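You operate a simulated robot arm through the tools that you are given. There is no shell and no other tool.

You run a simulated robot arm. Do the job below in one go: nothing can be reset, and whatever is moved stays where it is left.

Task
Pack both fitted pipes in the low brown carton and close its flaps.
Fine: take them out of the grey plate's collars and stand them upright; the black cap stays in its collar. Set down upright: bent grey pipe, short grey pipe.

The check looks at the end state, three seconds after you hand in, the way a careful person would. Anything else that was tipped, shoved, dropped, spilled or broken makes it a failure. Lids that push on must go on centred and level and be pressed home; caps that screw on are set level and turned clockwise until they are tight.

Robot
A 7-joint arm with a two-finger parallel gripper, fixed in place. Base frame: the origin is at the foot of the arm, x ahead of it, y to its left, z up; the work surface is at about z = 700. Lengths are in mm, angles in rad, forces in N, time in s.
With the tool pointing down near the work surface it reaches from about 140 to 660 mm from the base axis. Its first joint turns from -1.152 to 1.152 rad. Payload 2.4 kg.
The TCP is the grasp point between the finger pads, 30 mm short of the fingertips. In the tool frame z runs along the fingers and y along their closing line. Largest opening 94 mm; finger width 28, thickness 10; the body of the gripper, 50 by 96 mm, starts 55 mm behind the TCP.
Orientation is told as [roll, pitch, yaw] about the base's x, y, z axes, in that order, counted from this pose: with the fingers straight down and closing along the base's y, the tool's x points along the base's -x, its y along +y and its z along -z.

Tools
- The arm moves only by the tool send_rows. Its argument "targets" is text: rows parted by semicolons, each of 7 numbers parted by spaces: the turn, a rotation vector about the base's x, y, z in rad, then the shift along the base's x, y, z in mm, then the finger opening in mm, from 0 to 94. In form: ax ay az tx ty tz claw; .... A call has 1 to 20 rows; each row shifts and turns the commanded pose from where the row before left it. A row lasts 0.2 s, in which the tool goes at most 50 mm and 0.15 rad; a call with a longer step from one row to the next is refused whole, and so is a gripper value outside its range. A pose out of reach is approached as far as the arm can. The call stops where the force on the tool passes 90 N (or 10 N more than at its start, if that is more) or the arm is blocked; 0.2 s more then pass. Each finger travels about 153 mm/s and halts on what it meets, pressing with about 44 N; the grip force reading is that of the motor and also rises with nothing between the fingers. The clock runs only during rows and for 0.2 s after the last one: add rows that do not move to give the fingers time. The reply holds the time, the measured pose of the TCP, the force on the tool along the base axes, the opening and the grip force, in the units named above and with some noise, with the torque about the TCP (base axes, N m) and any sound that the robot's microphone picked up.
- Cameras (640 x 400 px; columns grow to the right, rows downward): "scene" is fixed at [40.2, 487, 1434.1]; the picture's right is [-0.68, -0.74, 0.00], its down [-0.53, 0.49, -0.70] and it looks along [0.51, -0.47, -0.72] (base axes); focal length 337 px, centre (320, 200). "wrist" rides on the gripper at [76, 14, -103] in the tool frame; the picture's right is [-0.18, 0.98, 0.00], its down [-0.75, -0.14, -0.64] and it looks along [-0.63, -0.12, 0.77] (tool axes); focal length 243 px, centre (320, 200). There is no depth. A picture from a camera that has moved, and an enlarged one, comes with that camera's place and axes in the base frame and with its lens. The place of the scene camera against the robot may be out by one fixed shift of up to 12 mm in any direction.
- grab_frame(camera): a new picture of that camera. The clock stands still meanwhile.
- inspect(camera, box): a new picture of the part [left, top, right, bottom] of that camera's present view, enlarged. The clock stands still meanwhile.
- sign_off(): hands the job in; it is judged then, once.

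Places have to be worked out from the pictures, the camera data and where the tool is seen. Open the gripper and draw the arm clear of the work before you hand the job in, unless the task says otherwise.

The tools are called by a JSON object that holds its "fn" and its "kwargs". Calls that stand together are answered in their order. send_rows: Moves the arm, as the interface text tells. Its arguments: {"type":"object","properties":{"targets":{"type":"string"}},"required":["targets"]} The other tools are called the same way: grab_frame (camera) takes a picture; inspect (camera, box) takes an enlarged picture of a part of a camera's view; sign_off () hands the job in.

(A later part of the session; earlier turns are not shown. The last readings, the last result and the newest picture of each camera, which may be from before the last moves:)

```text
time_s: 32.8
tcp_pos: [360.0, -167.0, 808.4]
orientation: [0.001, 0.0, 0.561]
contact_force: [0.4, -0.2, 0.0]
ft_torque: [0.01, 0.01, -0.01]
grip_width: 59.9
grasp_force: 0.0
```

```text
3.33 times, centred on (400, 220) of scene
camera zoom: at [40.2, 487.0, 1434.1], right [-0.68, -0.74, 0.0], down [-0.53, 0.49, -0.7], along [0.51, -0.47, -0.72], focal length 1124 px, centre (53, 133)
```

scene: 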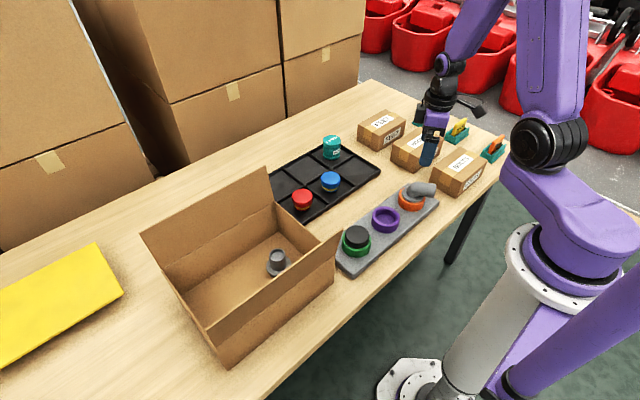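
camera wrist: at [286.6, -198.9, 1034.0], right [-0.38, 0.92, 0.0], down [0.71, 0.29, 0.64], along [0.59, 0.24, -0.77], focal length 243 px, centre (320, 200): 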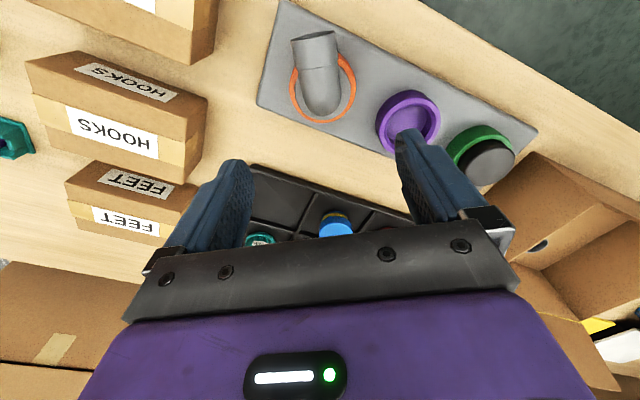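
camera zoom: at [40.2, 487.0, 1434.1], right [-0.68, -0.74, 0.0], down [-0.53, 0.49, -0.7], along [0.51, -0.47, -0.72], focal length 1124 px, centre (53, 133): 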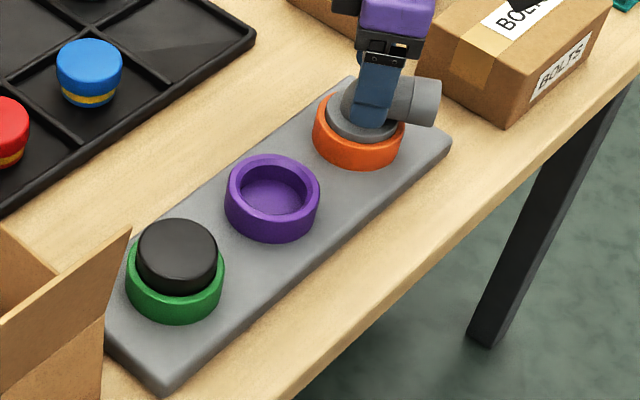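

The plate hasn't shifted. I'll move 7 mm back along the elbow's arm so the grip is over the collar's axis, go down to about z 790 and close again.

{"fn": "send_rows", "kwargs": {"targets": "0 0 0 3 1.9 0 70; 0 0 0 2.9 1.8 -8 70; 0 0 0 0 0 -10 70; 0 0 0 0 0 0 70; 0 0 0 0 0 0 55; 0 0 0 0 0 0 45; 0 0 0 0 0 0 40; 0 0 0 0 0 0 35; 0 0 0 0 0 0 20; 0 0 0 0 0 0 0; 0 0 0 0 0 0 0"}}

{"fn": "inspect", "kwargs": {"camera": "wrist", "box": [200, 10, 440, 190]}}

{"fn": "inspect", "kwargs": {"camera": "scene", "box": [370, 150, 470, 250]}}

```text
time_s: 35.2
tcp_pos: [365.5, -162.2, 789.0]
orientation: [0.001, -0.001, 0.561]
contact_force: [-2.5, 11.3, 23.6]
ft_torque: [0.24, 0.08, -0.16]
grip_width: 39.5
grasp_force: 43.8
```

```text
2.22 times, centred on (320, 100) of wrist
camera zoom: at [292.2, -191.4, 892.8], right [-0.37, 0.93, 0.0], down [0.71, 0.28, 0.64], along [0.6, 0.24, -0.77], focal length 539 px, centre (320, 422)
```

zoom: 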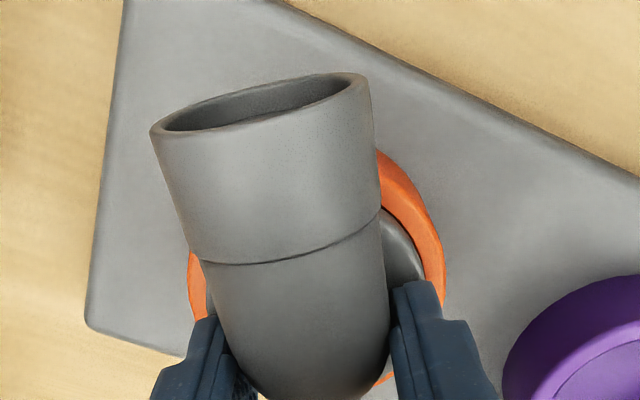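

```text
4.00 times, centred on (420, 200) of scene
camera zoom: at [39.9, 487.3, 1434.0], right [-0.68, -0.74, 0.0], down [-0.53, 0.49, -0.7], along [0.51, -0.47, -0.72], focal length 1349 px, centre (-80, 200)
```

zoom: 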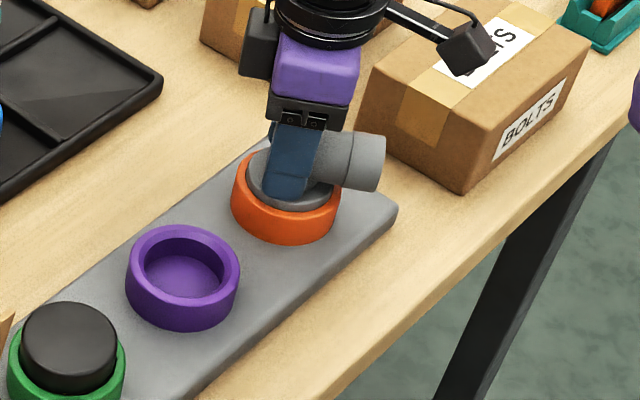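

Now it holds the neck at 39.5 mm, like the short pipe's grip that worked. I'll lift in 1 mm steps and watch.

{"fn": "send_rows", "kwargs": {"targets": "0 0 0 0 0 1 0; 0 0 0 0 0 1 0; 0 0 0 0 0 0 0"}}

{"fn": "send_rows", "kwargs": {"targets": "0 0 0 0 0 1 0; 0 0 0 0 0 1 0; 0 0 0 0 0 0 0"}}

```text
time_s: 36.0
tcp_pos: [365.0, -162.6, 792.2]
orientation: [0.001, 0.003, 0.561]
contact_force: [1.5, 9.1, -40.5]
ft_torque: [0.14, -0.43, -0.09]
grip_width: 39.7
grasp_force: 44.5
```

```text
time_s: 36.8
tcp_pos: [364.8, -161.7, 794.0]
orientation: [0.001, 0.003, 0.561]
contact_force: [-2.8, 5.6, -38.7]
ft_torque: [0.15, -0.31, -0.04]
grip_width: 39.4
grasp_force: 43.7
```

The pads slip at about 40 N again, so a straight pull isn't enough. I'll check the flange closely for any rise before trying a twist while pulling.

{"fn": "inspect", "kwargs": {"camera": "scene", "box": [390, 170, 450, 230]}}

{"fn": "inspect", "kwargs": {"camera": "wrist", "box": [240, 60, 420, 190]}}

```text
6.67 times, centred on (420, 200) of scene
camera zoom: at [40.6, 486.9, 1434.1], right [-0.68, -0.74, 0.0], down [-0.53, 0.49, -0.7], along [0.51, -0.47, -0.72], focal length 2248 px, centre (-347, 200)
```

zoom: 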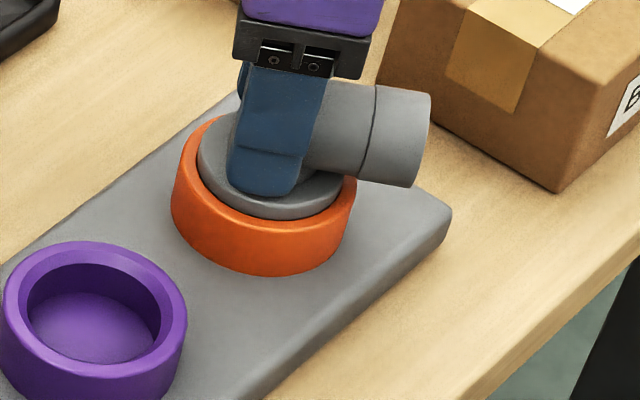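

```text
3.08 times, centred on (330, 125) of wrist
camera zoom: at [292.0, -191.6, 896.4], right [-0.37, 0.93, 0.0], down [0.72, 0.28, 0.64], along [0.6, 0.24, -0.77], focal length 746 px, centre (289, 431)
```

zoom: 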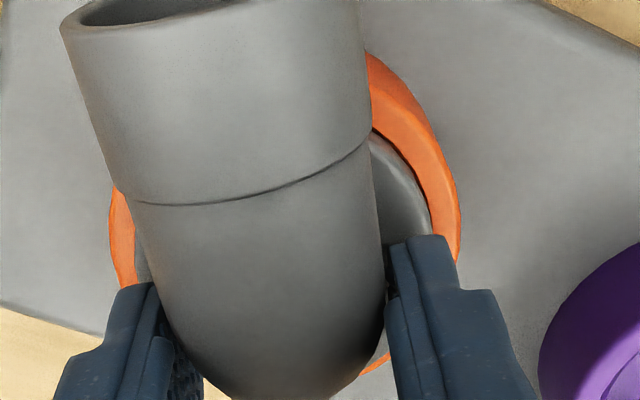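

The flange is still seated. I'll twist about the collar's axis in small steps while keeping the upward pull, and watch the torque.

{"fn": "send_rows", "kwargs": {"targets": "0 0 0.04 -0.16 0.22 0.5 0; 0 0 0.04 -0.16 0.22 0.5 0; 0 0 0 0 0 0 0"}}

{"fn": "inspect", "kwargs": {"camera": "scene", "box": [390, 170, 450, 230]}}

```text
time_s: 37.6
tcp_pos: [364.4, -161.5, 795.5]
orientation: [0.001, 0.0, 0.643]
contact_force: [-6.1, 5.1, 3.3]
ft_torque: [-0.15, 0.2, 0.51]
grip_width: 40.4
grasp_force: 43.9
```

```text
6.67 times, centred on (420, 200) of scene
camera zoom: at [40.0, 487.2, 1434.0], right [-0.68, -0.74, 0.0], down [-0.53, 0.49, -0.7], along [0.51, -0.47, -0.72], focal length 2248 px, centre (-347, 200)
```

zoom: 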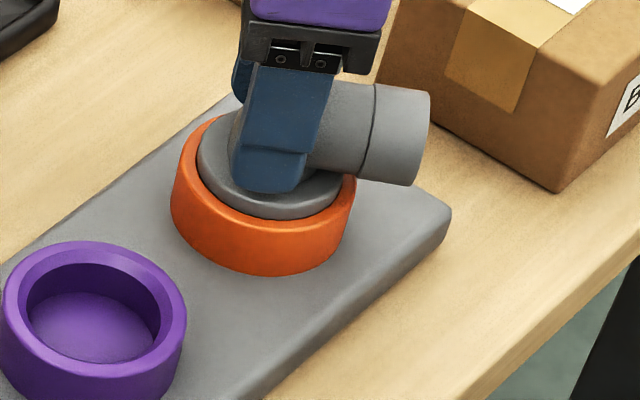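

The twist only turned the fingers on the tube (0.5 N·m) and the elbow stayed put. I'll release, realign at the clean height (z ≈ 794, over the axis) and measure how hard it can be pulled, millimetre by millimetre.

{"fn": "send_rows", "kwargs": {"targets": "0 0 0 0 0 0 45; 0 0 0 0 0 0 60; 0 0 -0.04 -1.2 -1 0 66; 0 0 -0.04 -1.2 -1 -1 66; 0 0 0 0 0 0 66"}}

{"fn": "grab_frame", "kwargs": {"camera": "wrist"}}

{"fn": "inspect", "kwargs": {"camera": "wrist", "box": [200, 10, 440, 190]}}

```text
time_s: 38.8
tcp_pos: [361.9, -164.9, 793.8]
orientation: [0.0, 0.0, 0.56]
contact_force: [0.2, -0.4, -0.1]
ft_torque: [0.05, 0.03, 0.01]
grip_width: 66.1
grasp_force: 0.0
```

```text
taken
camera wrist: at [289.2, -192.9, 896.7], right [-0.37, 0.93, 0.0], down [0.71, 0.28, 0.64], along [0.6, 0.24, -0.77], focal length 243 px, centre (320, 200)
```

wrist: 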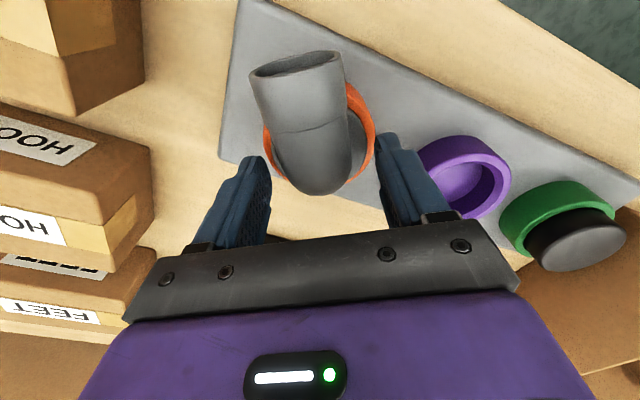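

```text
2.22 times, centred on (320, 100) of wrist
camera zoom: at [289.2, -192.9, 896.7], right [-0.37, 0.93, 0.0], down [0.71, 0.28, 0.64], along [0.6, 0.24, -0.77], focal length 539 px, centre (320, 422)
```

zoom: 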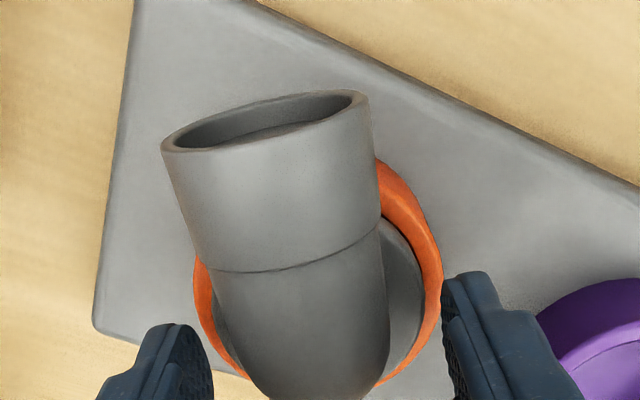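

It is aligned again. I'll close and then pull in 1 mm steps with a reading at each.

{"fn": "send_rows", "kwargs": {"targets": "0 0 0 0 0 0 55; 0 0 0 0 0 0 45; 0 0 0 0 0 0 40; 0 0 0 0 0 0 35; 0 0 0 0 0 0 20; 0 0 0 0 0 0 0; 0 0 0 0 0 0 0"}}

{"fn": "send_rows", "kwargs": {"targets": "0 0 0 0 0 0.7 0; 0 0 0 0 0 0 0"}}

{"fn": "send_rows", "kwargs": {"targets": "0 0 0 0 0 0.7 0; 0 0 0 0 0 0 0"}}

{"fn": "send_rows", "kwargs": {"targets": "0 0 0 0 0 0.7 0; 0 0 0 0 0 0 0"}}

```text
time_s: 40.4
tcp_pos: [361.2, -163.6, 794.3]
orientation: [-0.002, 0.001, 0.561]
contact_force: [-1.8, -0.3, -0.6]
ft_torque: [0.02, -0.04, 0.03]
grip_width: 36.7
grasp_force: 43.9
```

```text
time_s: 41.0
tcp_pos: [360.7, -163.5, 793.8]
orientation: [0.0, 0.0, 0.559]
contact_force: [-2.0, -3.6, -19.5]
ft_torque: [-0.03, -0.39, 0.09]
grip_width: 37.1
grasp_force: 44.0
```

```text
time_s: 41.6
tcp_pos: [363.0, -162.7, 794.3]
orientation: [0.002, 0.002, 0.56]
contact_force: [-2.7, -7.6, -41.6]
ft_torque: [0.28, -0.53, 0.14]
grip_width: 36.6
grasp_force: 44.0
```

```text
time_s: 42.2
tcp_pos: [362.2, -165.4, 795.3]
orientation: [0.001, 0.002, 0.561]
contact_force: [-4.7, -10.5, -40.6]
ft_torque: [0.18, -0.38, 0.16]
grip_width: 36.8
grasp_force: 44.2
```

The pads let go at about 41 N each time, so the elbow is held harder than that. I'll release, rise, and look closely at the collar for how it is held.

{"fn": "send_rows", "kwargs": {"targets": "0 0 0 0 0 0 50; 0 0 0 0 0 0 70; 0 0 0 0 0 10 80; 0 0 0 0 0 30 90; 0 0 0 -15 -10 40 90; 0 0 0 -20 -10 20 90; 0 0 0 0 0 0 90"}}

{"fn": "inspect", "kwargs": {"camera": "wrist", "box": [250, 50, 410, 160]}}

{"fn": "inspect", "kwargs": {"camera": "wrist", "box": [370, 80, 530, 190]}}

{"fn": "inspect", "kwargs": {"camera": "scene", "box": [365, 175, 445, 240]}}

```text
time_s: 43.8
tcp_pos: [327.2, -185.6, 896.0]
orientation: [0.001, 0.003, 0.56]
contact_force: [0.3, -1.4, 0.6]
ft_torque: [-0.01, 0.03, 0.0]
grip_width: 90.1
grasp_force: 0.0
```

```text
3.64 times, centred on (330, 105) of wrist
camera zoom: at [254.3, -214.4, 999.0], right [-0.37, 0.93, 0.0], down [0.71, 0.28, 0.64], along [0.6, 0.24, -0.77], focal length 882 px, centre (284, 546)
```

zoom: 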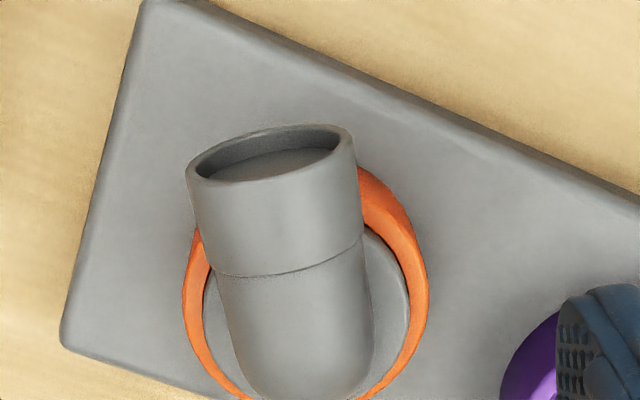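

```text
3.64 times, centred on (450, 135) of wrist
camera zoom: at [254.3, -214.4, 999.0], right [-0.37, 0.93, 0.0], down [0.71, 0.28, 0.64], along [0.6, 0.24, -0.77], focal length 882 px, centre (-153, 436)
```

zoom: 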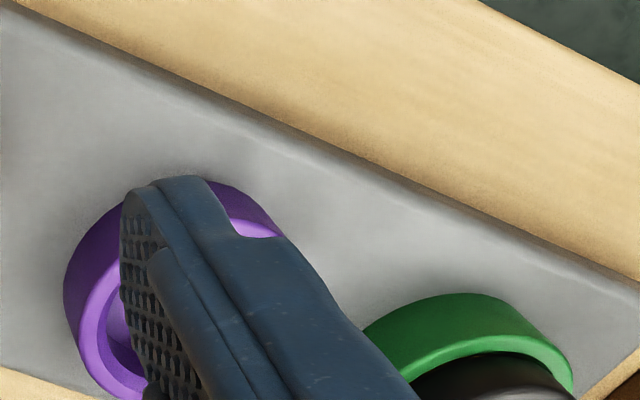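

```text
6.15 times, centred on (405, 208) of scene
camera zoom: at [40.2, 487.0, 1434.1], right [-0.68, -0.74, 0.0], down [-0.53, 0.49, -0.7], along [0.51, -0.47, -0.72], focal length 2075 px, centre (-203, 154)
```

zoom: 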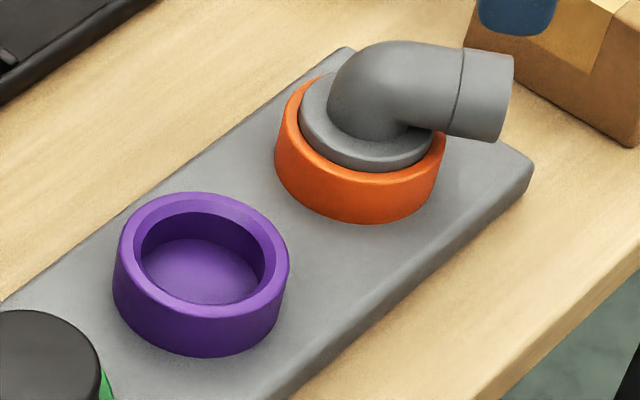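

No lugs or threads are visible; it looks like a tight push fit like the short pipe's. I'll grip a bit further along the arm (about 14 mm from the axis) for more turning leverage, and twist about the collar's axis to break the stiction, then twist and pull together.

{"fn": "send_rows", "kwargs": {"targets": "0 0 0 10 6 -25 80; 0 0 0 10.4 5.6 -25 72; 0 0 0 0 0 -20 72; 0 0 0 0 0 -20 72; 0 0 0 0 0 -13 72; 0 0 0 0 0 0 72"}}

{"fn": "inspect", "kwargs": {"camera": "wrist", "box": [200, 10, 440, 190]}}

```text
time_s: 45.2
tcp_pos: [348.6, -171.6, 793.2]
orientation: [0.002, 0.0, 0.559]
contact_force: [0.0, 0.3, -0.3]
ft_torque: [0.03, 0.0, 0.02]
grip_width: 72.1
grasp_force: 0.1
```

```text
2.22 times, centred on (320, 100) of wrist
camera zoom: at [276.2, -200.8, 896.9], right [-0.37, 0.93, 0.0], down [0.71, 0.28, 0.64], along [0.6, 0.24, -0.77], focal length 539 px, centre (320, 422)
```

zoom: 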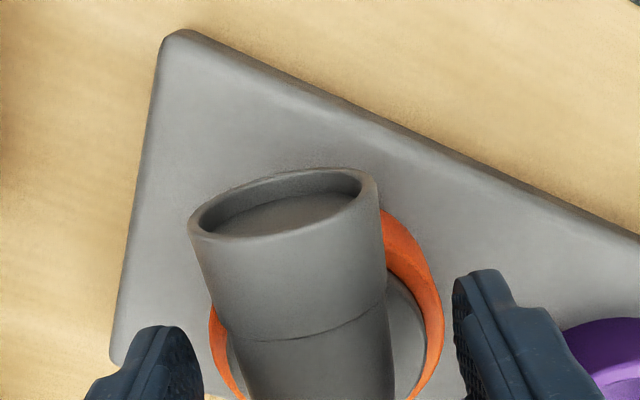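

The arm sits about 1.7 mm to the tool's −y here. I'll correct, close on it, and read the forces.

{"fn": "send_rows", "kwargs": {"targets": "0 0 0 0.9 -1.4 0 66; 0 0 0 0 0 0 55; 0 0 0 0 0 0 46; 0 0 0 0 0 0 42; 0 0 0 0 0 0 38; 0 0 0 0 0 0 30; 0 0 0 0 0 0 10; 0 0 0 0 0 0 0; 0 0 0 0 0 0 0"}}

{"fn": "send_rows", "kwargs": {"targets": "0 0 0.03 0.22 -0.36 0 0; 0 0 0.03 0.22 -0.36 0 0; 0 0 0 0 0 0 0"}}

{"fn": "inspect", "kwargs": {"camera": "scene", "box": [390, 170, 450, 230]}}

```text
time_s: 47.2
tcp_pos: [348.3, -172.7, 793.5]
orientation: [0.003, 0.001, 0.562]
contact_force: [-5.8, 13.3, -0.5]
ft_torque: [0.07, 0.08, 0.16]
grip_width: 39.5
grasp_force: 43.7
```

```text
time_s: 48.0
tcp_pos: [347.6, -173.0, 793.6]
orientation: [0.003, 0.002, 0.621]
contact_force: [-11.2, 8.8, -0.2]
ft_torque: [-0.3, 0.27, 0.75]
grip_width: 39.8
grasp_force: 44.0
```

```text
6.67 times, centred on (420, 200) of scene
camera zoom: at [40.0, 487.4, 1434.0], right [-0.68, -0.74, 0.0], down [-0.53, 0.49, -0.7], along [0.51, -0.47, -0.72], focal length 2248 px, centre (-347, 200)
```

zoom: 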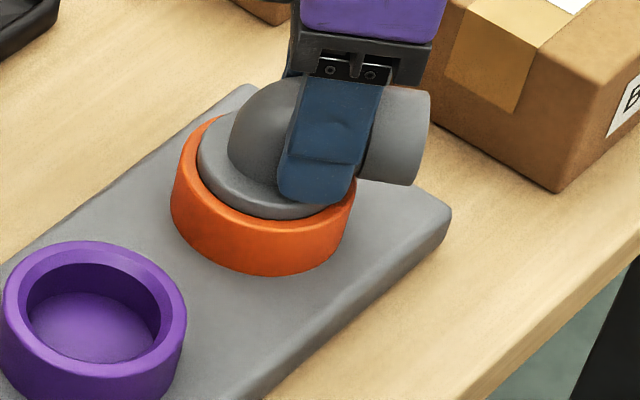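

Torque is rising (0.75 N·m) without turning yet. I'll continue the twist.

{"fn": "send_rows", "kwargs": {"targets": "0 0 0.03 0.24 -0.35 0 0; 0 0 0.03 0.25 -0.34 0 0; 0 0 0 0 0 0 0"}}

{"fn": "send_rows", "kwargs": {"targets": "0 0 0.03 0.26 -0.33 0 0; 0 0 0.03 0.27 -0.32 0 0; 0 0 0 0 0 0 0"}}

{"fn": "inspect", "kwargs": {"camera": "scene", "box": [390, 170, 450, 230]}}

```text
time_s: 48.8
tcp_pos: [349.1, -173.1, 792.7]
orientation: [0.004, 0.003, 0.679]
contact_force: [-5.2, 23.3, -1.4]
ft_torque: [0.9, -0.18, -1.87]
grip_width: 40.3
grasp_force: 44.1
```

```text
time_s: 49.6
tcp_pos: [349.2, -173.8, 794.2]
orientation: [0.004, 0.003, 0.742]
contact_force: [-11.4, 6.9, -3.1]
ft_torque: [-0.25, 0.31, 0.59]
grip_width: 39.9
grasp_force: 43.8
```

```text
6.67 times, centred on (420, 200) of scene
camera zoom: at [40.0, 487.3, 1434.0], right [-0.68, -0.74, 0.0], down [-0.53, 0.49, -0.7], along [0.51, -0.47, -0.72], focal length 2248 px, centre (-347, 200)
```

zoom: 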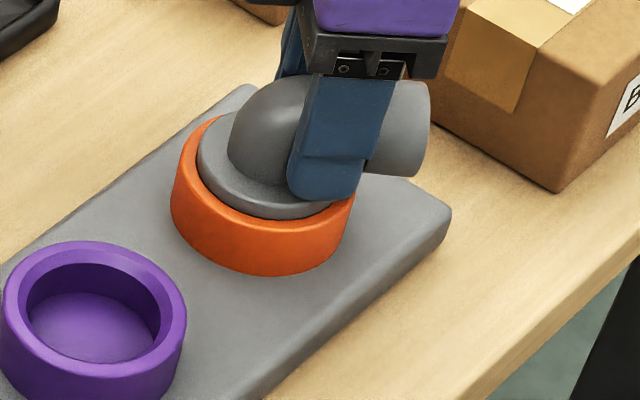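

The elbow has turned about 0.1 rad after a stick-slip, so it can rotate in the collar. I'll keep twisting while lifting a little with each row.

{"fn": "send_rows", "kwargs": {"targets": "0 0 0.04 0.38 -0.41 0.5 0; 0 0 0.04 0.4 -0.39 0.5 0; 0 0 0.04 0.41 -0.37 0.5 0; 0 0 0.04 0.43 -0.35 0.5 0; 0 0 0 0 0 0 0"}}

{"fn": "inspect", "kwargs": {"camera": "scene", "box": [390, 170, 450, 230]}}

```text
time_s: 50.8
tcp_pos: [350.5, -177.3, 794.8]
orientation: [0.005, 0.003, 0.902]
contact_force: [-12.9, 5.2, -1.7]
ft_torque: [-0.29, 0.32, 0.55]
grip_width: 39.9
grasp_force: 44.3
```

```text
6.67 times, centred on (420, 200) of scene
camera zoom: at [40.0, 487.2, 1434.0], right [-0.68, -0.74, 0.0], down [-0.53, 0.49, -0.7], along [0.51, -0.47, -0.72], focal length 2248 px, centre (-347, 200)
```

zoom: 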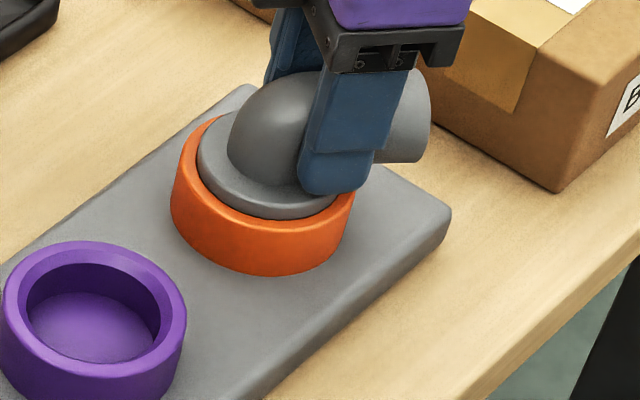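

It turns with the tool now. I'll keep twisting and raise the lift rate.

{"fn": "send_rows", "kwargs": {"targets": "0 0 0.04 0.44 -0.33 1.5 0; 0 0 0.04 0.45 -0.31 1.5 0; 0 0 0.04 0.46 -0.29 1.5 0; 0 0 0.04 0.47 -0.27 1.5 0; 0 0 0 0 0 0 0"}}

{"fn": "inspect", "kwargs": {"camera": "scene", "box": [390, 170, 450, 230]}}

```text
time_s: 52.0
tcp_pos: [354.5, -180.1, 801.8]
orientation: [-0.002, -0.001, 1.06]
contact_force: [-8.3, 1.1, 0.9]
ft_torque: [0.02, 0.38, 0.02]
grip_width: 39.3
grasp_force: 43.8
```

```text
6.67 times, centred on (420, 200) of scene
camera zoom: at [40.0, 487.0, 1434.1], right [-0.68, -0.74, 0.0], down [-0.53, 0.49, -0.7], along [0.51, -0.47, -0.72], focal length 2248 px, centre (-347, 200)
```

zoom: 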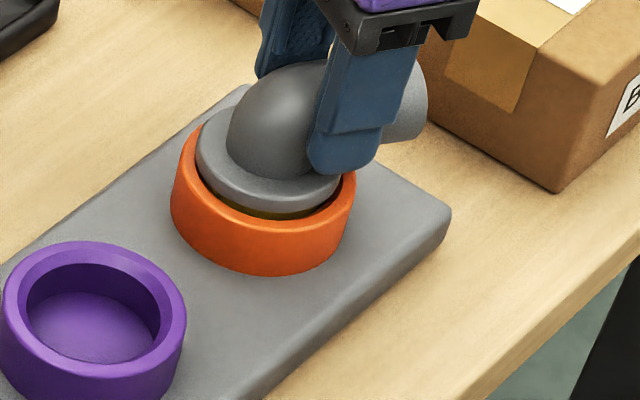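

The flange is rising and the yellow band is showing; the torque has dropped to nearly zero. I'll lift straight up slowly.

{"fn": "send_rows", "kwargs": {"targets": "0 0 0 0 0 1.5 0; 0 0 0 0 0 1.5 0; 0 0 0 0 0 2 0; 0 0 0 0 0 0 0"}}

{"fn": "inspect", "kwargs": {"camera": "scene", "box": [390, 160, 450, 230]}}

```text
time_s: 53.0
tcp_pos: [355.5, -178.7, 806.8]
orientation: [-0.003, -0.001, 1.063]
contact_force: [-0.4, -0.6, -1.3]
ft_torque: [0.0, -0.01, -0.04]
grip_width: 39.6
grasp_force: 43.8
```

```text
5.71 times, centred on (420, 195) of scene
camera zoom: at [40.2, 487.0, 1434.1], right [-0.68, -0.74, 0.0], down [-0.53, 0.49, -0.7], along [0.51, -0.47, -0.72], focal length 1927 px, centre (-251, 229)
```

zoom: 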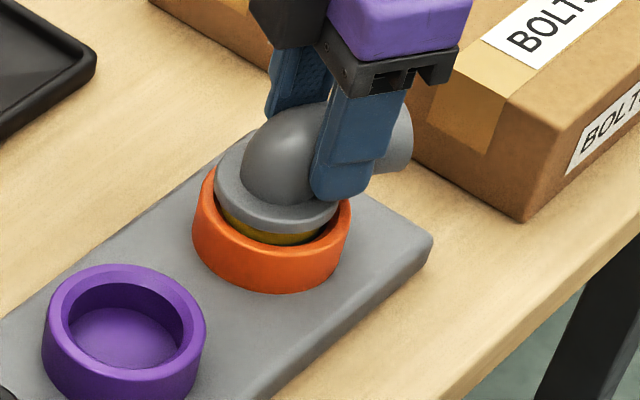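

It's free with no load on the tool. I'll lift it clear of the collar and check whether it hangs upright.

{"fn": "send_rows", "kwargs": {"targets": "0 0 0 0 0 4 0; 0 0 0 0 0 6 0; 0 0 0 0 0 10 0; 0 0 0 0 0 20 0; 0 0 0 0 0 25 0; 0 0 0 0 0 0 0"}}

{"fn": "inspect", "kwargs": {"camera": "scene", "box": [360, 120, 460, 240]}}

{"fn": "inspect", "kwargs": {"camera": "wrist", "box": [220, 60, 460, 240]}}

```text
time_s: 54.4
tcp_pos: [353.1, -177.7, 871.2]
orientation: [-0.001, 0.0, 1.061]
contact_force: [0.8, 0.2, -0.3]
ft_torque: [0.01, -0.01, -0.02]
grip_width: 39.7
grasp_force: 44.0
```

```text
3.33 times, centred on (410, 180) of scene
camera zoom: at [40.2, 487.0, 1434.1], right [-0.68, -0.74, 0.0], down [-0.53, 0.49, -0.7], along [0.51, -0.47, -0.72], focal length 1124 px, centre (20, 267)
```

zoom: 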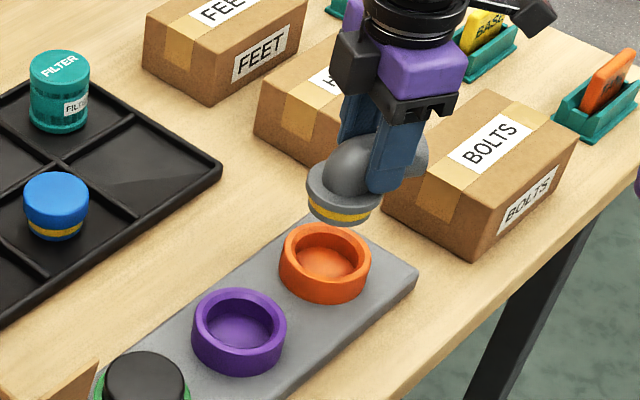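

```text
2.22 times, centred on (340, 150) of wrist
camera zoom: at [302.7, -237.3, 973.8], right [-0.77, 0.64, 0.0], down [0.49, 0.59, 0.64], along [0.41, 0.49, -0.77], focal length 539 px, centre (276, 311)
```

zoom: 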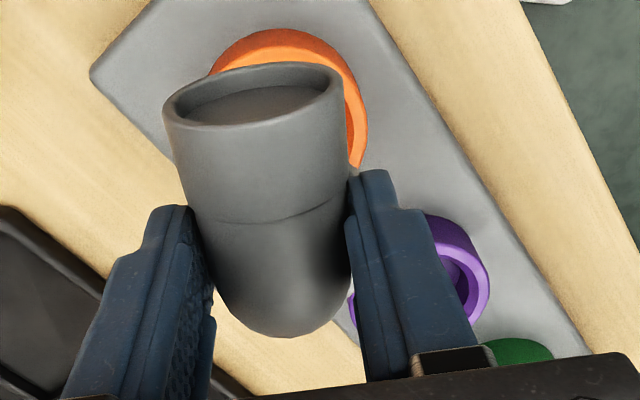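

I'll zoom in to compare the flange's tilt with the level orange collar.

{"fn": "inspect", "kwargs": {"camera": "scene", "box": [440, 150, 480, 195]}}

{"fn": "inspect", "kwargs": {"camera": "scene", "box": [435, 145, 495, 215]}}

{"fn": "inspect", "kwargs": {"camera": "scene", "box": [440, 150, 500, 220]}}

```text
8.89 times, centred on (460, 172) of scene
camera zoom: at [40.2, 487.0, 1434.1], right [-0.68, -0.74, 0.0], down [-0.53, 0.49, -0.7], along [0.51, -0.47, -0.72], focal length 2997 px, centre (-924, 444)
```

zoom: 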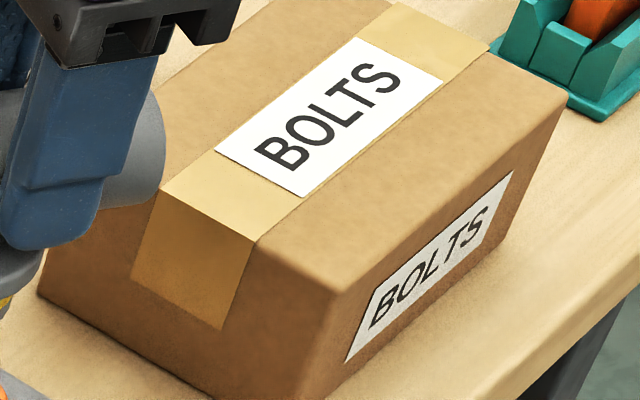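

```text
5.71 times, centred on (465, 180) of scene
camera zoom: at [40.2, 487.0, 1434.1], right [-0.68, -0.74, 0.0], down [-0.53, 0.49, -0.7], along [0.51, -0.47, -0.72], focal length 1927 px, centre (-509, 314)
```

zoom: 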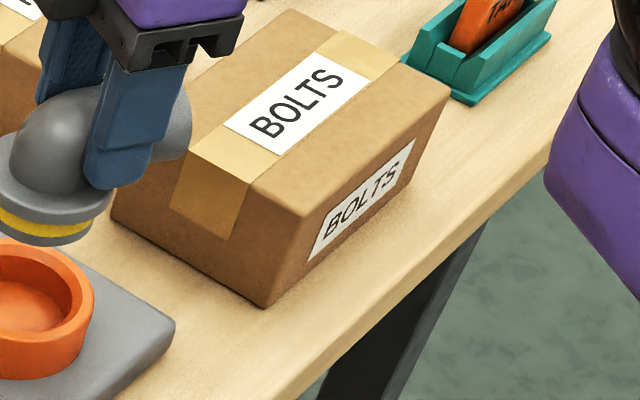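

```text
5.71 times, centred on (470, 185) of scene
camera zoom: at [40.2, 487.0, 1434.1], right [-0.68, -0.74, 0.0], down [-0.53, 0.49, -0.7], along [0.51, -0.47, -0.72], focal length 1927 px, centre (-537, 286)
```

zoom: 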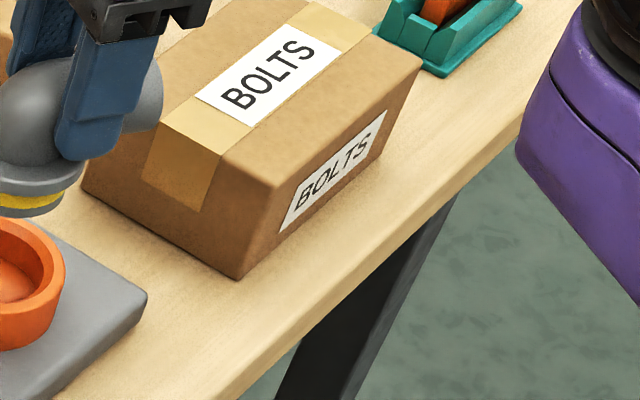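

Wrong region; the elbow is near (418, 178) in the full picture. Zooming there.

{"fn": "inspect", "kwargs": {"camera": "scene", "box": [395, 140, 451, 216]}}

```text
5.26 times, centred on (423, 178) of scene
camera zoom: at [40.2, 487.0, 1434.1], right [-0.68, -0.74, 0.0], down [-0.53, 0.49, -0.7], along [0.51, -0.47, -0.72], focal length 1774 px, centre (-222, 316)
```

zoom: 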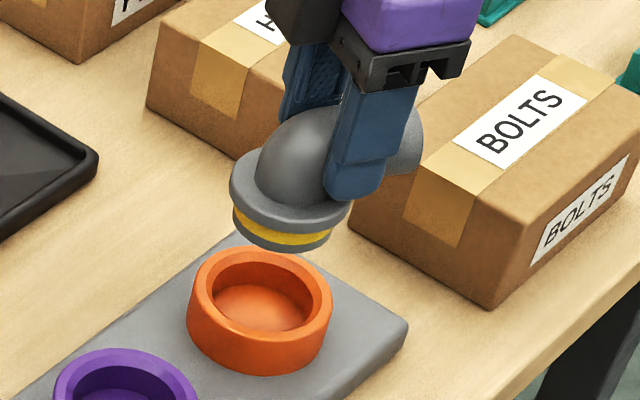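

{"fn": "inspect", "kwargs": {"camera": "scene", "box": [404, 158, 436, 192]}}

```text
11.76 times, centred on (420, 175) of scene
camera zoom: at [40.2, 487.0, 1434.1], right [-0.68, -0.74, 0.0], down [-0.53, 0.49, -0.7], along [0.51, -0.47, -0.72], focal length 3967 px, centre (-856, 494)
```

zoom: 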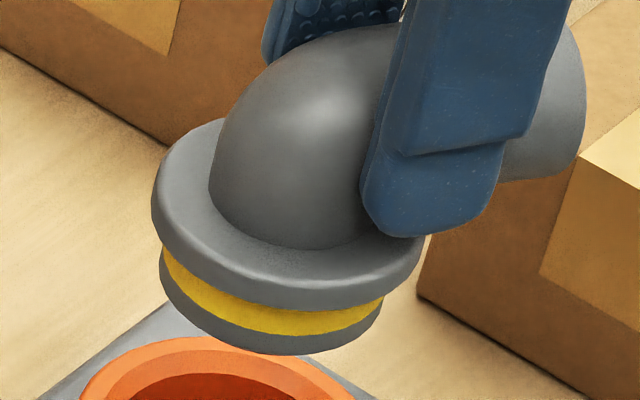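

The elbow hangs slightly drooped on its arm side (about 0.1 rad). I'll raise it above the flap tops and carry it over the carton's left half, then check and correct the tilt there.

{"fn": "send_rows", "kwargs": {"targets": "0 0 0 0 0 25 0; 0 0 0 0 0 40 0; 0 0 0 0 0 40 0; 0 0 0 0 10 35 0; 0 0 0 5 30 0 0; 0 0 0 7 42 0 0; 0 0 0 7 45 0 0; 0 0 0 7 45 0 0; 0 0 0 7 45 0 0; 0 0 0 7 45 0 0; 0 0 0 7 45 0 0; 0 0 0 7 45 0 0; 0 0 0 7 45 0 0; 0 0 0 7 45 0 0; 0 0 0 7 45 0 0; 0 0 0 7 40 0 0; 0 0 0 5 24 0 0; 0 0 0 0 0 0 0"}}

{"fn": "grab_frame", "kwargs": {"camera": "scene"}}

{"fn": "grab_frame", "kwargs": {"camera": "wrist"}}

```text
time_s: 58.2
tcp_pos: [442.5, 370.3, 1012.0]
orientation: [0.0, 0.001, 1.062]
contact_force: [0.2, -0.5, -1.1]
ft_torque: [0.01, 0.05, -0.01]
grip_width: 39.4
grasp_force: 44.0
```

```text
taken
```

scene: 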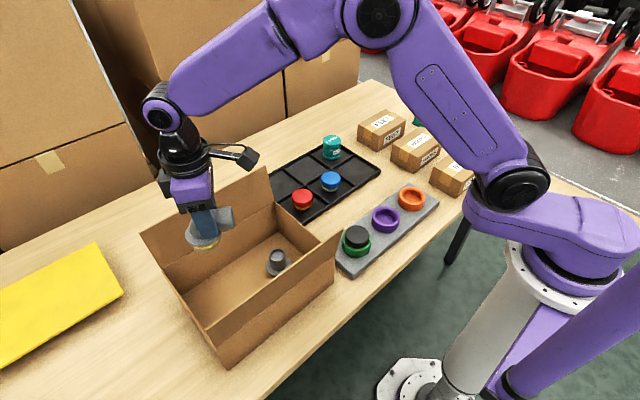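

```text
taken
camera wrist: at [391.8, 310.6, 1113.7], right [-0.77, 0.64, 0.0], down [0.49, 0.59, 0.64], along [0.41, 0.49, -0.77], focal length 243 px, centre (320, 200)
```

wrist: 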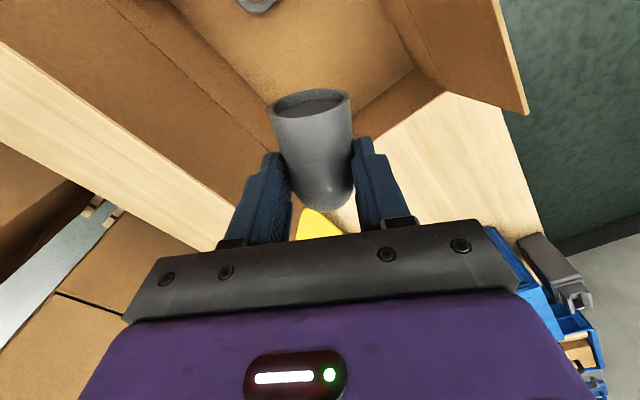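

{"fn": "inspect", "kwargs": {"camera": "scene", "box": [165, 185, 250, 265]}}

```text
5.00 times, centred on (208, 225) of scene
camera zoom: at [40.2, 487.0, 1434.1], right [-0.68, -0.74, 0.0], down [-0.53, 0.49, -0.7], along [0.51, -0.47, -0.72], focal length 1686 px, centre (882, 75)
```

zoom: 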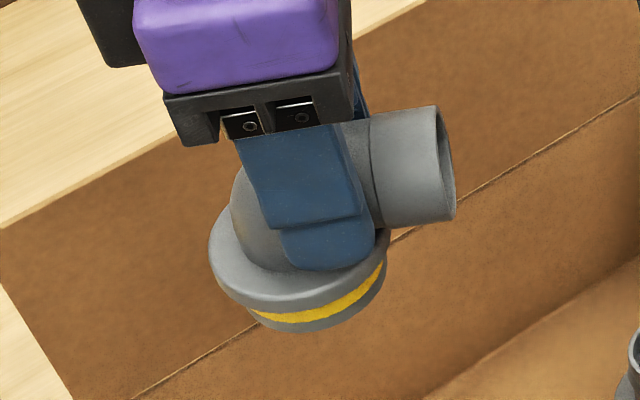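

The flange is tilted arm-side-down by roughly 0.1 rad. I'll tilt the tool by 0.1 rad about its closing line to level it, then look again.

{"fn": "send_rows", "kwargs": {"targets": "-0.0436 0.0245 0 0 0 0 0; -0.0436 0.0245 0 0 0 0 0; 0 0 0 0 0 0 0"}}

{"fn": "inspect", "kwargs": {"camera": "scene", "box": [165, 185, 250, 265]}}

```text
time_s: 59.0
tcp_pos: [440.7, 371.7, 1011.2]
orientation: [-0.001, 0.1, 1.062]
contact_force: [0.6, -0.1, -1.0]
ft_torque: [0.02, -0.02, 0.0]
grip_width: 39.6
grasp_force: 44.9
```

```text
5.00 times, centred on (208, 225) of scene
camera zoom: at [40.2, 487.0, 1434.1], right [-0.68, -0.74, 0.0], down [-0.53, 0.49, -0.7], along [0.51, -0.47, -0.72], focal length 1686 px, centre (882, 75)
```

zoom: 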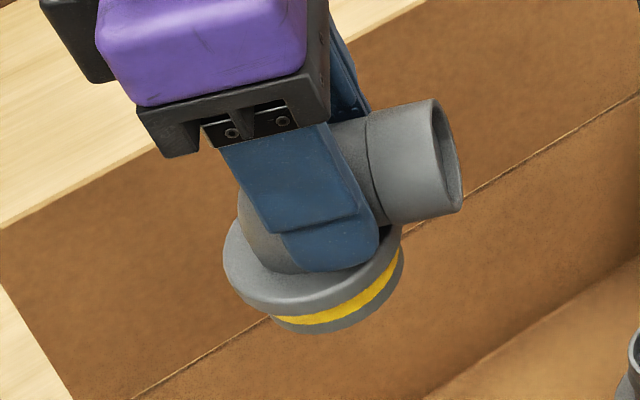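

The flange now looks level (its ellipse slope matches a level disc). I'll lower it straight down into the carton, then creep to the floor.

{"fn": "send_rows", "kwargs": {"targets": "0 0 0 0 0 -40 0; 0 0 0 0 0 -45 0; 0 0 0 0 0 -45 0; 0 0 0 0 0 -40 0; 0 0 0 0 0 -25 0; 0 0 0 0 0 0 0"}}

{"fn": "grab_frame", "kwargs": {"camera": "scene"}}

{"fn": "grab_frame", "kwargs": {"camera": "wrist"}}

```text
time_s: 60.4
tcp_pos: [442.5, 371.5, 817.2]
orientation: [0.0, 0.101, 1.063]
contact_force: [0.4, 0.2, -1.9]
ft_torque: [0.0, 0.0, 0.0]
grip_width: 39.4
grasp_force: 44.2
```

```text
taken
```

scene: 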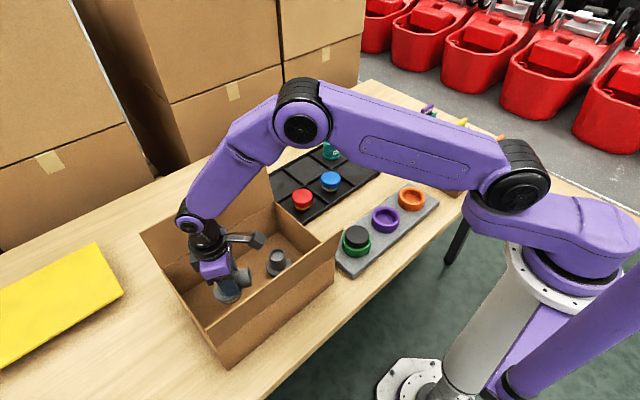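

```text
taken
camera wrist: at [396.6, 320.2, 927.0], right [-0.77, 0.64, -0.02], down [0.52, 0.64, 0.56], along [0.37, 0.42, -0.83], focal length 243 px, centre (320, 200)
```

wrist: 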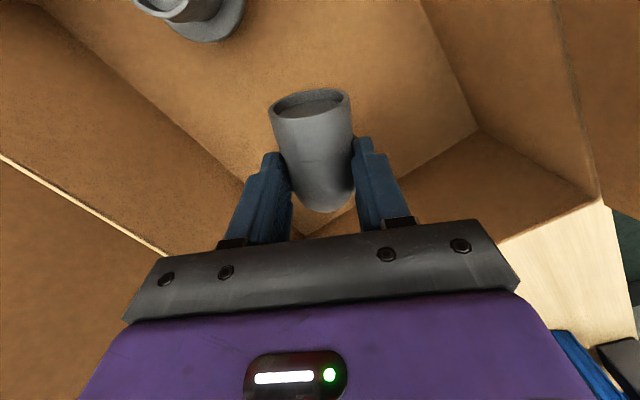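

All clear. I'll go down 30 mm, then in small steps.

{"fn": "send_rows", "kwargs": {"targets": "0 0 0 0 0 -12 0; 0 0 0 0 0 -10 0; 0 0 0 0 0 -8 0; 0 0 0 0 0 0 0"}}

{"fn": "send_rows", "kwargs": {"targets": "0 0 0 0 0 -3 0; 0 0 0 0 0 -2 0; 0 0 0 0 0 0 0"}}

{"fn": "send_rows", "kwargs": {"targets": "0 0 0 0 0 -2 0; 0 0 0 0 0 -2 0; 0 0 0 0 0 0 0"}}

```text
time_s: 61.4
tcp_pos: [440.1, 372.0, 787.1]
orientation: [0.0, 0.099, 1.063]
contact_force: [-0.1, -1.2, -0.9]
ft_torque: [-0.01, 0.03, 0.01]
grip_width: 39.8
grasp_force: 43.8
```

```text
time_s: 62.2
tcp_pos: [440.5, 372.7, 781.6]
orientation: [0.001, 0.097, 1.062]
contact_force: [0.2, -0.5, -0.8]
ft_torque: [0.0, 0.01, 0.0]
grip_width: 39.4
grasp_force: 43.4
```

```text
time_s: 63.0
tcp_pos: [441.0, 372.2, 777.5]
orientation: [-0.001, 0.1, 1.06]
contact_force: [-4.5, -3.3, 16.0]
ft_torque: [0.15, 0.07, 0.07]
grip_width: 39.5
grasp_force: 44.2
```

It touches the floor (16 N), slightly on the side away from the arm, so it's close to level. I'll look at it from the scene camera before releasing.

{"fn": "inspect", "kwargs": {"camera": "scene", "box": [180, 220, 300, 320]}}

{"fn": "inspect", "kwargs": {"camera": "wrist", "box": [220, 60, 460, 240]}}

```text
4.00 times, centred on (240, 270) of scene
camera zoom: at [39.9, 486.7, 1434.2], right [-0.68, -0.74, 0.0], down [-0.53, 0.49, -0.7], along [0.51, -0.47, -0.72], focal length 1349 px, centre (640, -80)
```

zoom: 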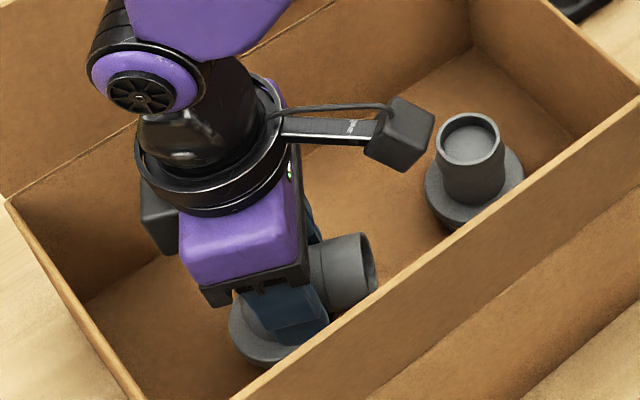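

```text
2.22 times, centred on (340, 150) of wrist
camera zoom: at [395.4, 321.2, 887.8], right [-0.77, 0.64, -0.02], down [0.52, 0.64, 0.56], along [0.37, 0.42, -0.83], focal length 539 px, centre (276, 311)
```

zoom: 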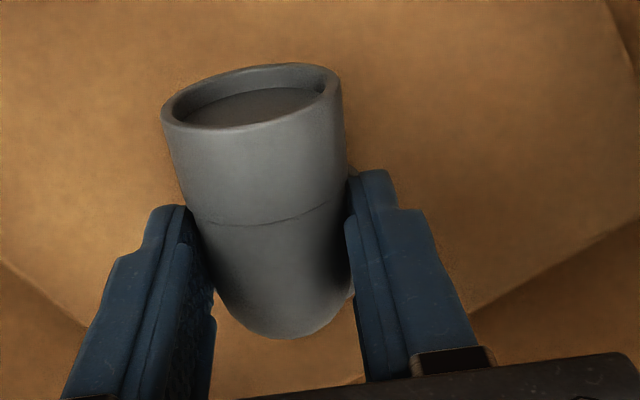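

It looks level. I'll trim the tilt by −0.02 rad, then open the fingers gently.

{"fn": "send_rows", "kwargs": {"targets": "0.0174 -0.0098 0 0 0 -0.5 0; 0 0 0 0 0 0 0"}}

{"fn": "send_rows", "kwargs": {"targets": "0 0 0 0 0 0.5 30; 0 0 0 0 0 0 42; 0 0 0 0 0 0 50; 0 0 0 0 0 0 60; 0 0 0 0 0 0 66; 0 0 0 0 0 0 66"}}

{"fn": "inspect", "kwargs": {"camera": "wrist", "box": [200, 40, 480, 250]}}

{"fn": "inspect", "kwargs": {"camera": "scene", "box": [180, 220, 300, 320]}}

```text
time_s: 63.6
tcp_pos: [440.5, 373.4, 776.6]
orientation: [0.0, 0.076, 1.063]
contact_force: [-4.1, -5.0, 21.2]
ft_torque: [0.17, -0.11, 0.03]
grip_width: 39.4
grasp_force: 44.4
```

```text
time_s: 65.0
tcp_pos: [440.0, 372.6, 777.2]
orientation: [-0.001, 0.08, 1.061]
contact_force: [-0.1, -0.1, 0.7]
ft_torque: [0.01, 0.01, 0.01]
grip_width: 65.8
grasp_force: 0.1
```

```text
1.90 times, centred on (340, 145) of wrist
camera zoom: at [394.3, 319.1, 885.2], right [-0.77, 0.64, -0.01], down [0.51, 0.63, 0.58], along [0.38, 0.44, -0.81], focal length 462 px, centre (282, 305)
```

zoom: 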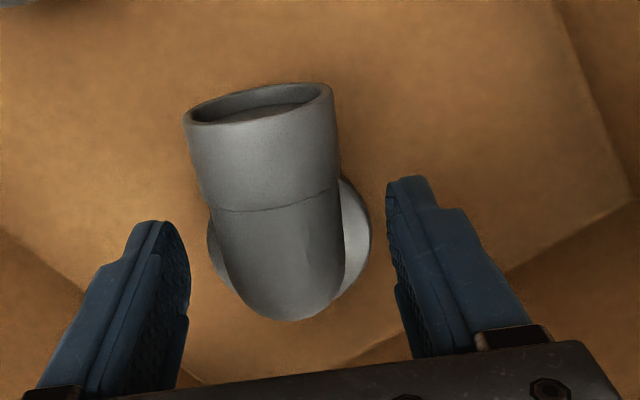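

```text
4.00 times, centred on (240, 270) of scene
camera zoom: at [40.2, 487.0, 1434.1], right [-0.68, -0.74, 0.0], down [-0.53, 0.49, -0.7], along [0.51, -0.47, -0.72], focal length 1349 px, centre (640, -80)
```

zoom: 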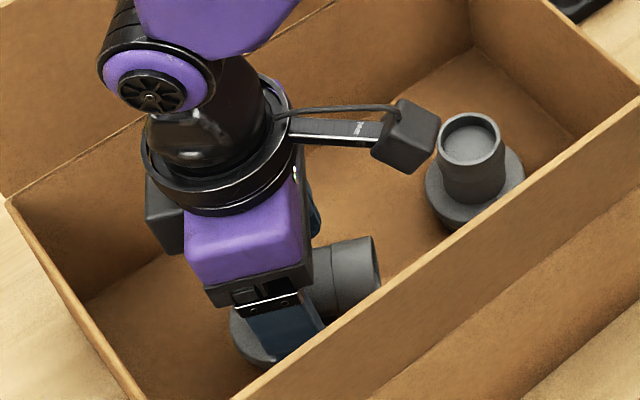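

The elbow stands on its own between the open fingers. I'll rise straight up and straighten the tool once clear.

{"fn": "send_rows", "kwargs": {"targets": "0 0 0 0 0 5 66; 0 0 0 0 0 15 66; 0 0 0 0 0 30 66; 0 0 0 0 0 45 66; 0 0 0 0 0 50 66; 0 0 0 0 0 50 66; 0.0349 -0.0196 0 0 0 50 66; 0.0349 -0.0196 0 0 0 20 66; 0 0 0 0 0 0 66"}}

{"fn": "grab_frame", "kwargs": {"camera": "scene"}}

{"fn": "inspect", "kwargs": {"camera": "scene", "box": [180, 220, 300, 320]}}

{"fn": "grab_frame", "kwargs": {"camera": "wrist"}}

```text
time_s: 67.0
tcp_pos: [441.2, 374.5, 1042.6]
orientation: [0.002, 0.0, 1.062]
contact_force: [0.0, -0.8, -0.3]
ft_torque: [0.02, 0.0, 0.02]
grip_width: 66.0
grasp_force: 0.0
```

```text
taken
```

scene: 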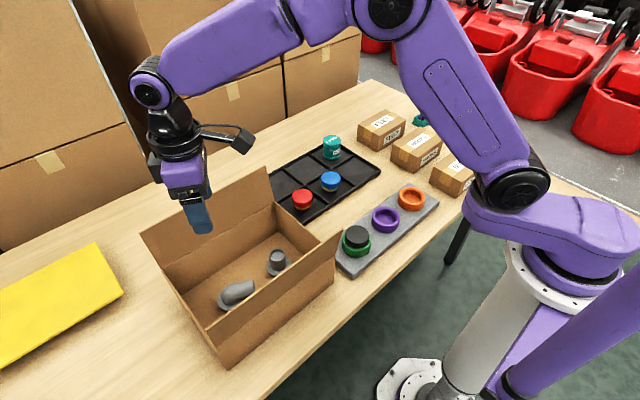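

```text
4.00 times, centred on (240, 270) of scene
camera zoom: at [40.2, 487.0, 1434.1], right [-0.68, -0.74, 0.0], down [-0.53, 0.49, -0.7], along [0.51, -0.47, -0.72], focal length 1349 px, centre (640, -80)
```

zoom: 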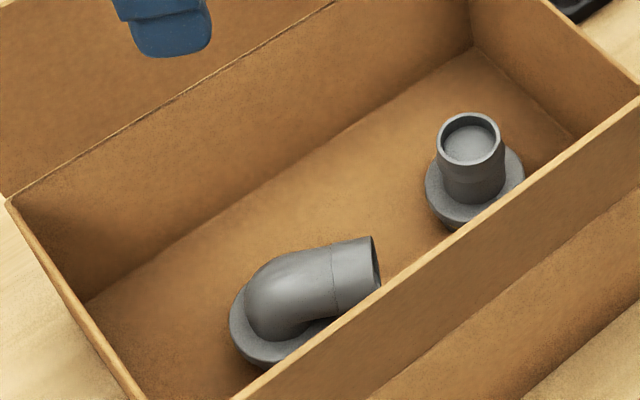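

```text
taken
camera wrist: at [390.5, 313.5, 1145.9], right [-0.77, 0.64, 0.0], down [0.49, 0.59, 0.64], along [0.41, 0.49, -0.77], focal length 243 px, centre (320, 200)
```

wrist: 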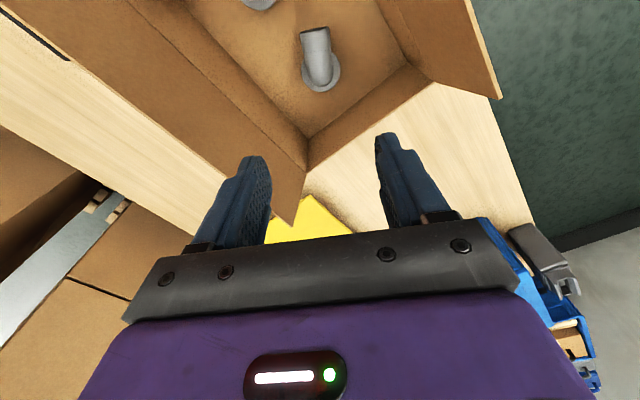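

Both pipes stand upright in the carton and the plate, cap and tray are untouched. Next is the near flap: I'll move to the base side of it at a safe height, with the yaw back to zero and the fingers nearly closed.

{"fn": "send_rows", "kwargs": {"targets": "0 0 -0.12 -20 -5 0 50; 0 0 -0.12 -20 -5 0 40; 0 0 -0.12 -20 -5 0 30; 0 0 -0.12 -20 -5 0 30; 0 0 -0.12 -20 -5 0 30; 0 0 -0.12 -20 -5 0 30; 0 0 -0.12 -20 -5 0 30; 0 0 -0.12 -16 -5 0 30; 0 0 -0.102 -10 -5 0 30; 0 0 0 0 -9 0 30; 0 0 0 0 0 0 30"}}

{"fn": "grab_frame", "kwargs": {"camera": "wrist"}}

{"fn": "grab_frame", "kwargs": {"camera": "scene"}}

```text
time_s: 69.4
tcp_pos: [274.8, 318.0, 1041.4]
orientation: [0.0, 0.001, -0.005]
contact_force: [0.5, 0.3, 0.2]
ft_torque: [-0.02, 0.01, 0.04]
grip_width: 30.1
grasp_force: 0.1
```

```text
taken
camera wrist: at [197.7, 332.4, 1145.0], right [0.19, 0.98, 0.0], down [0.75, -0.14, 0.64], along [0.63, -0.12, -0.77], focal length 243 px, centre (320, 200)
```

wrist: 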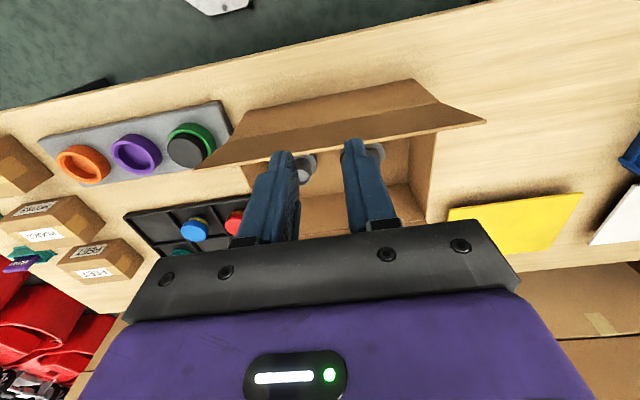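

```text
taken
```

scene: 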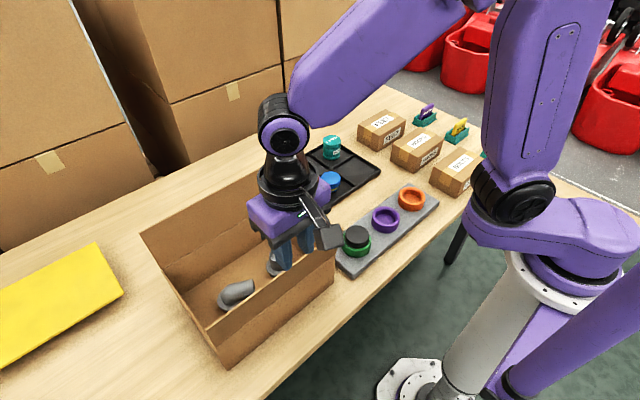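

The flap's top edge is near x 317, z 918, and the fingers are about 25 mm on its base side. I'll lower so the tips are at about z 882, outside the flap.

{"fn": "send_rows", "kwargs": {"targets": "0 0 0 -3 0 -40 30; 0 0 0 0 0 -45 30; 0 0 0 0 0 -44 30; 0 0 0 0 0 0 30"}}

{"fn": "inspect", "kwargs": {"camera": "scene", "box": [140, 160, 380, 380]}}

{"fn": "grab_frame", "kwargs": {"camera": "wrist"}}

```text
time_s: 70.4
tcp_pos: [275.0, 321.0, 915.6]
orientation: [-0.001, 0.0, -0.002]
contact_force: [0.6, -0.3, -0.8]
ft_torque: [-0.02, 0.02, -0.01]
grip_width: 29.9
grasp_force: 0.0
```

```text
1.82 times, centred on (260, 270) of scene
camera zoom: at [40.2, 487.0, 1434.1], right [-0.68, -0.74, 0.0], down [-0.53, 0.49, -0.7], along [0.51, -0.47, -0.72], focal length 613 px, centre (429, 73)
```

zoom: 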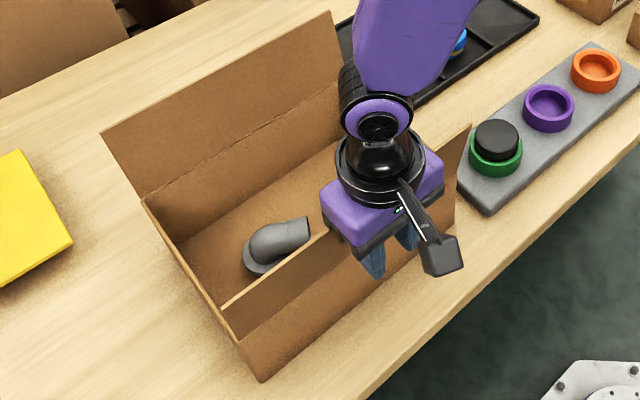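

```text
taken
camera wrist: at [196.5, 334.8, 1017.1], right [0.19, 0.98, 0.0], down [0.75, -0.14, 0.64], along [0.63, -0.12, -0.77], focal length 243 px, centre (320, 200)
```

wrist: 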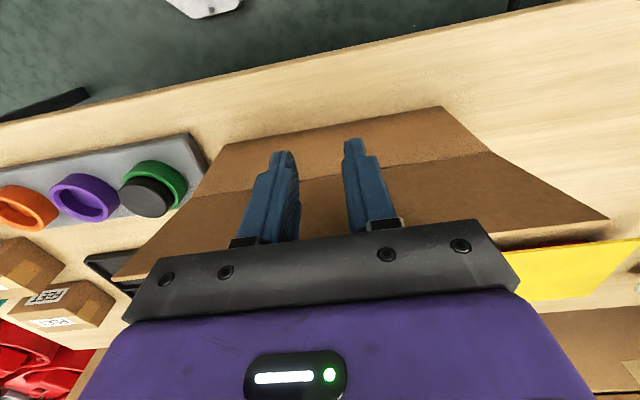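

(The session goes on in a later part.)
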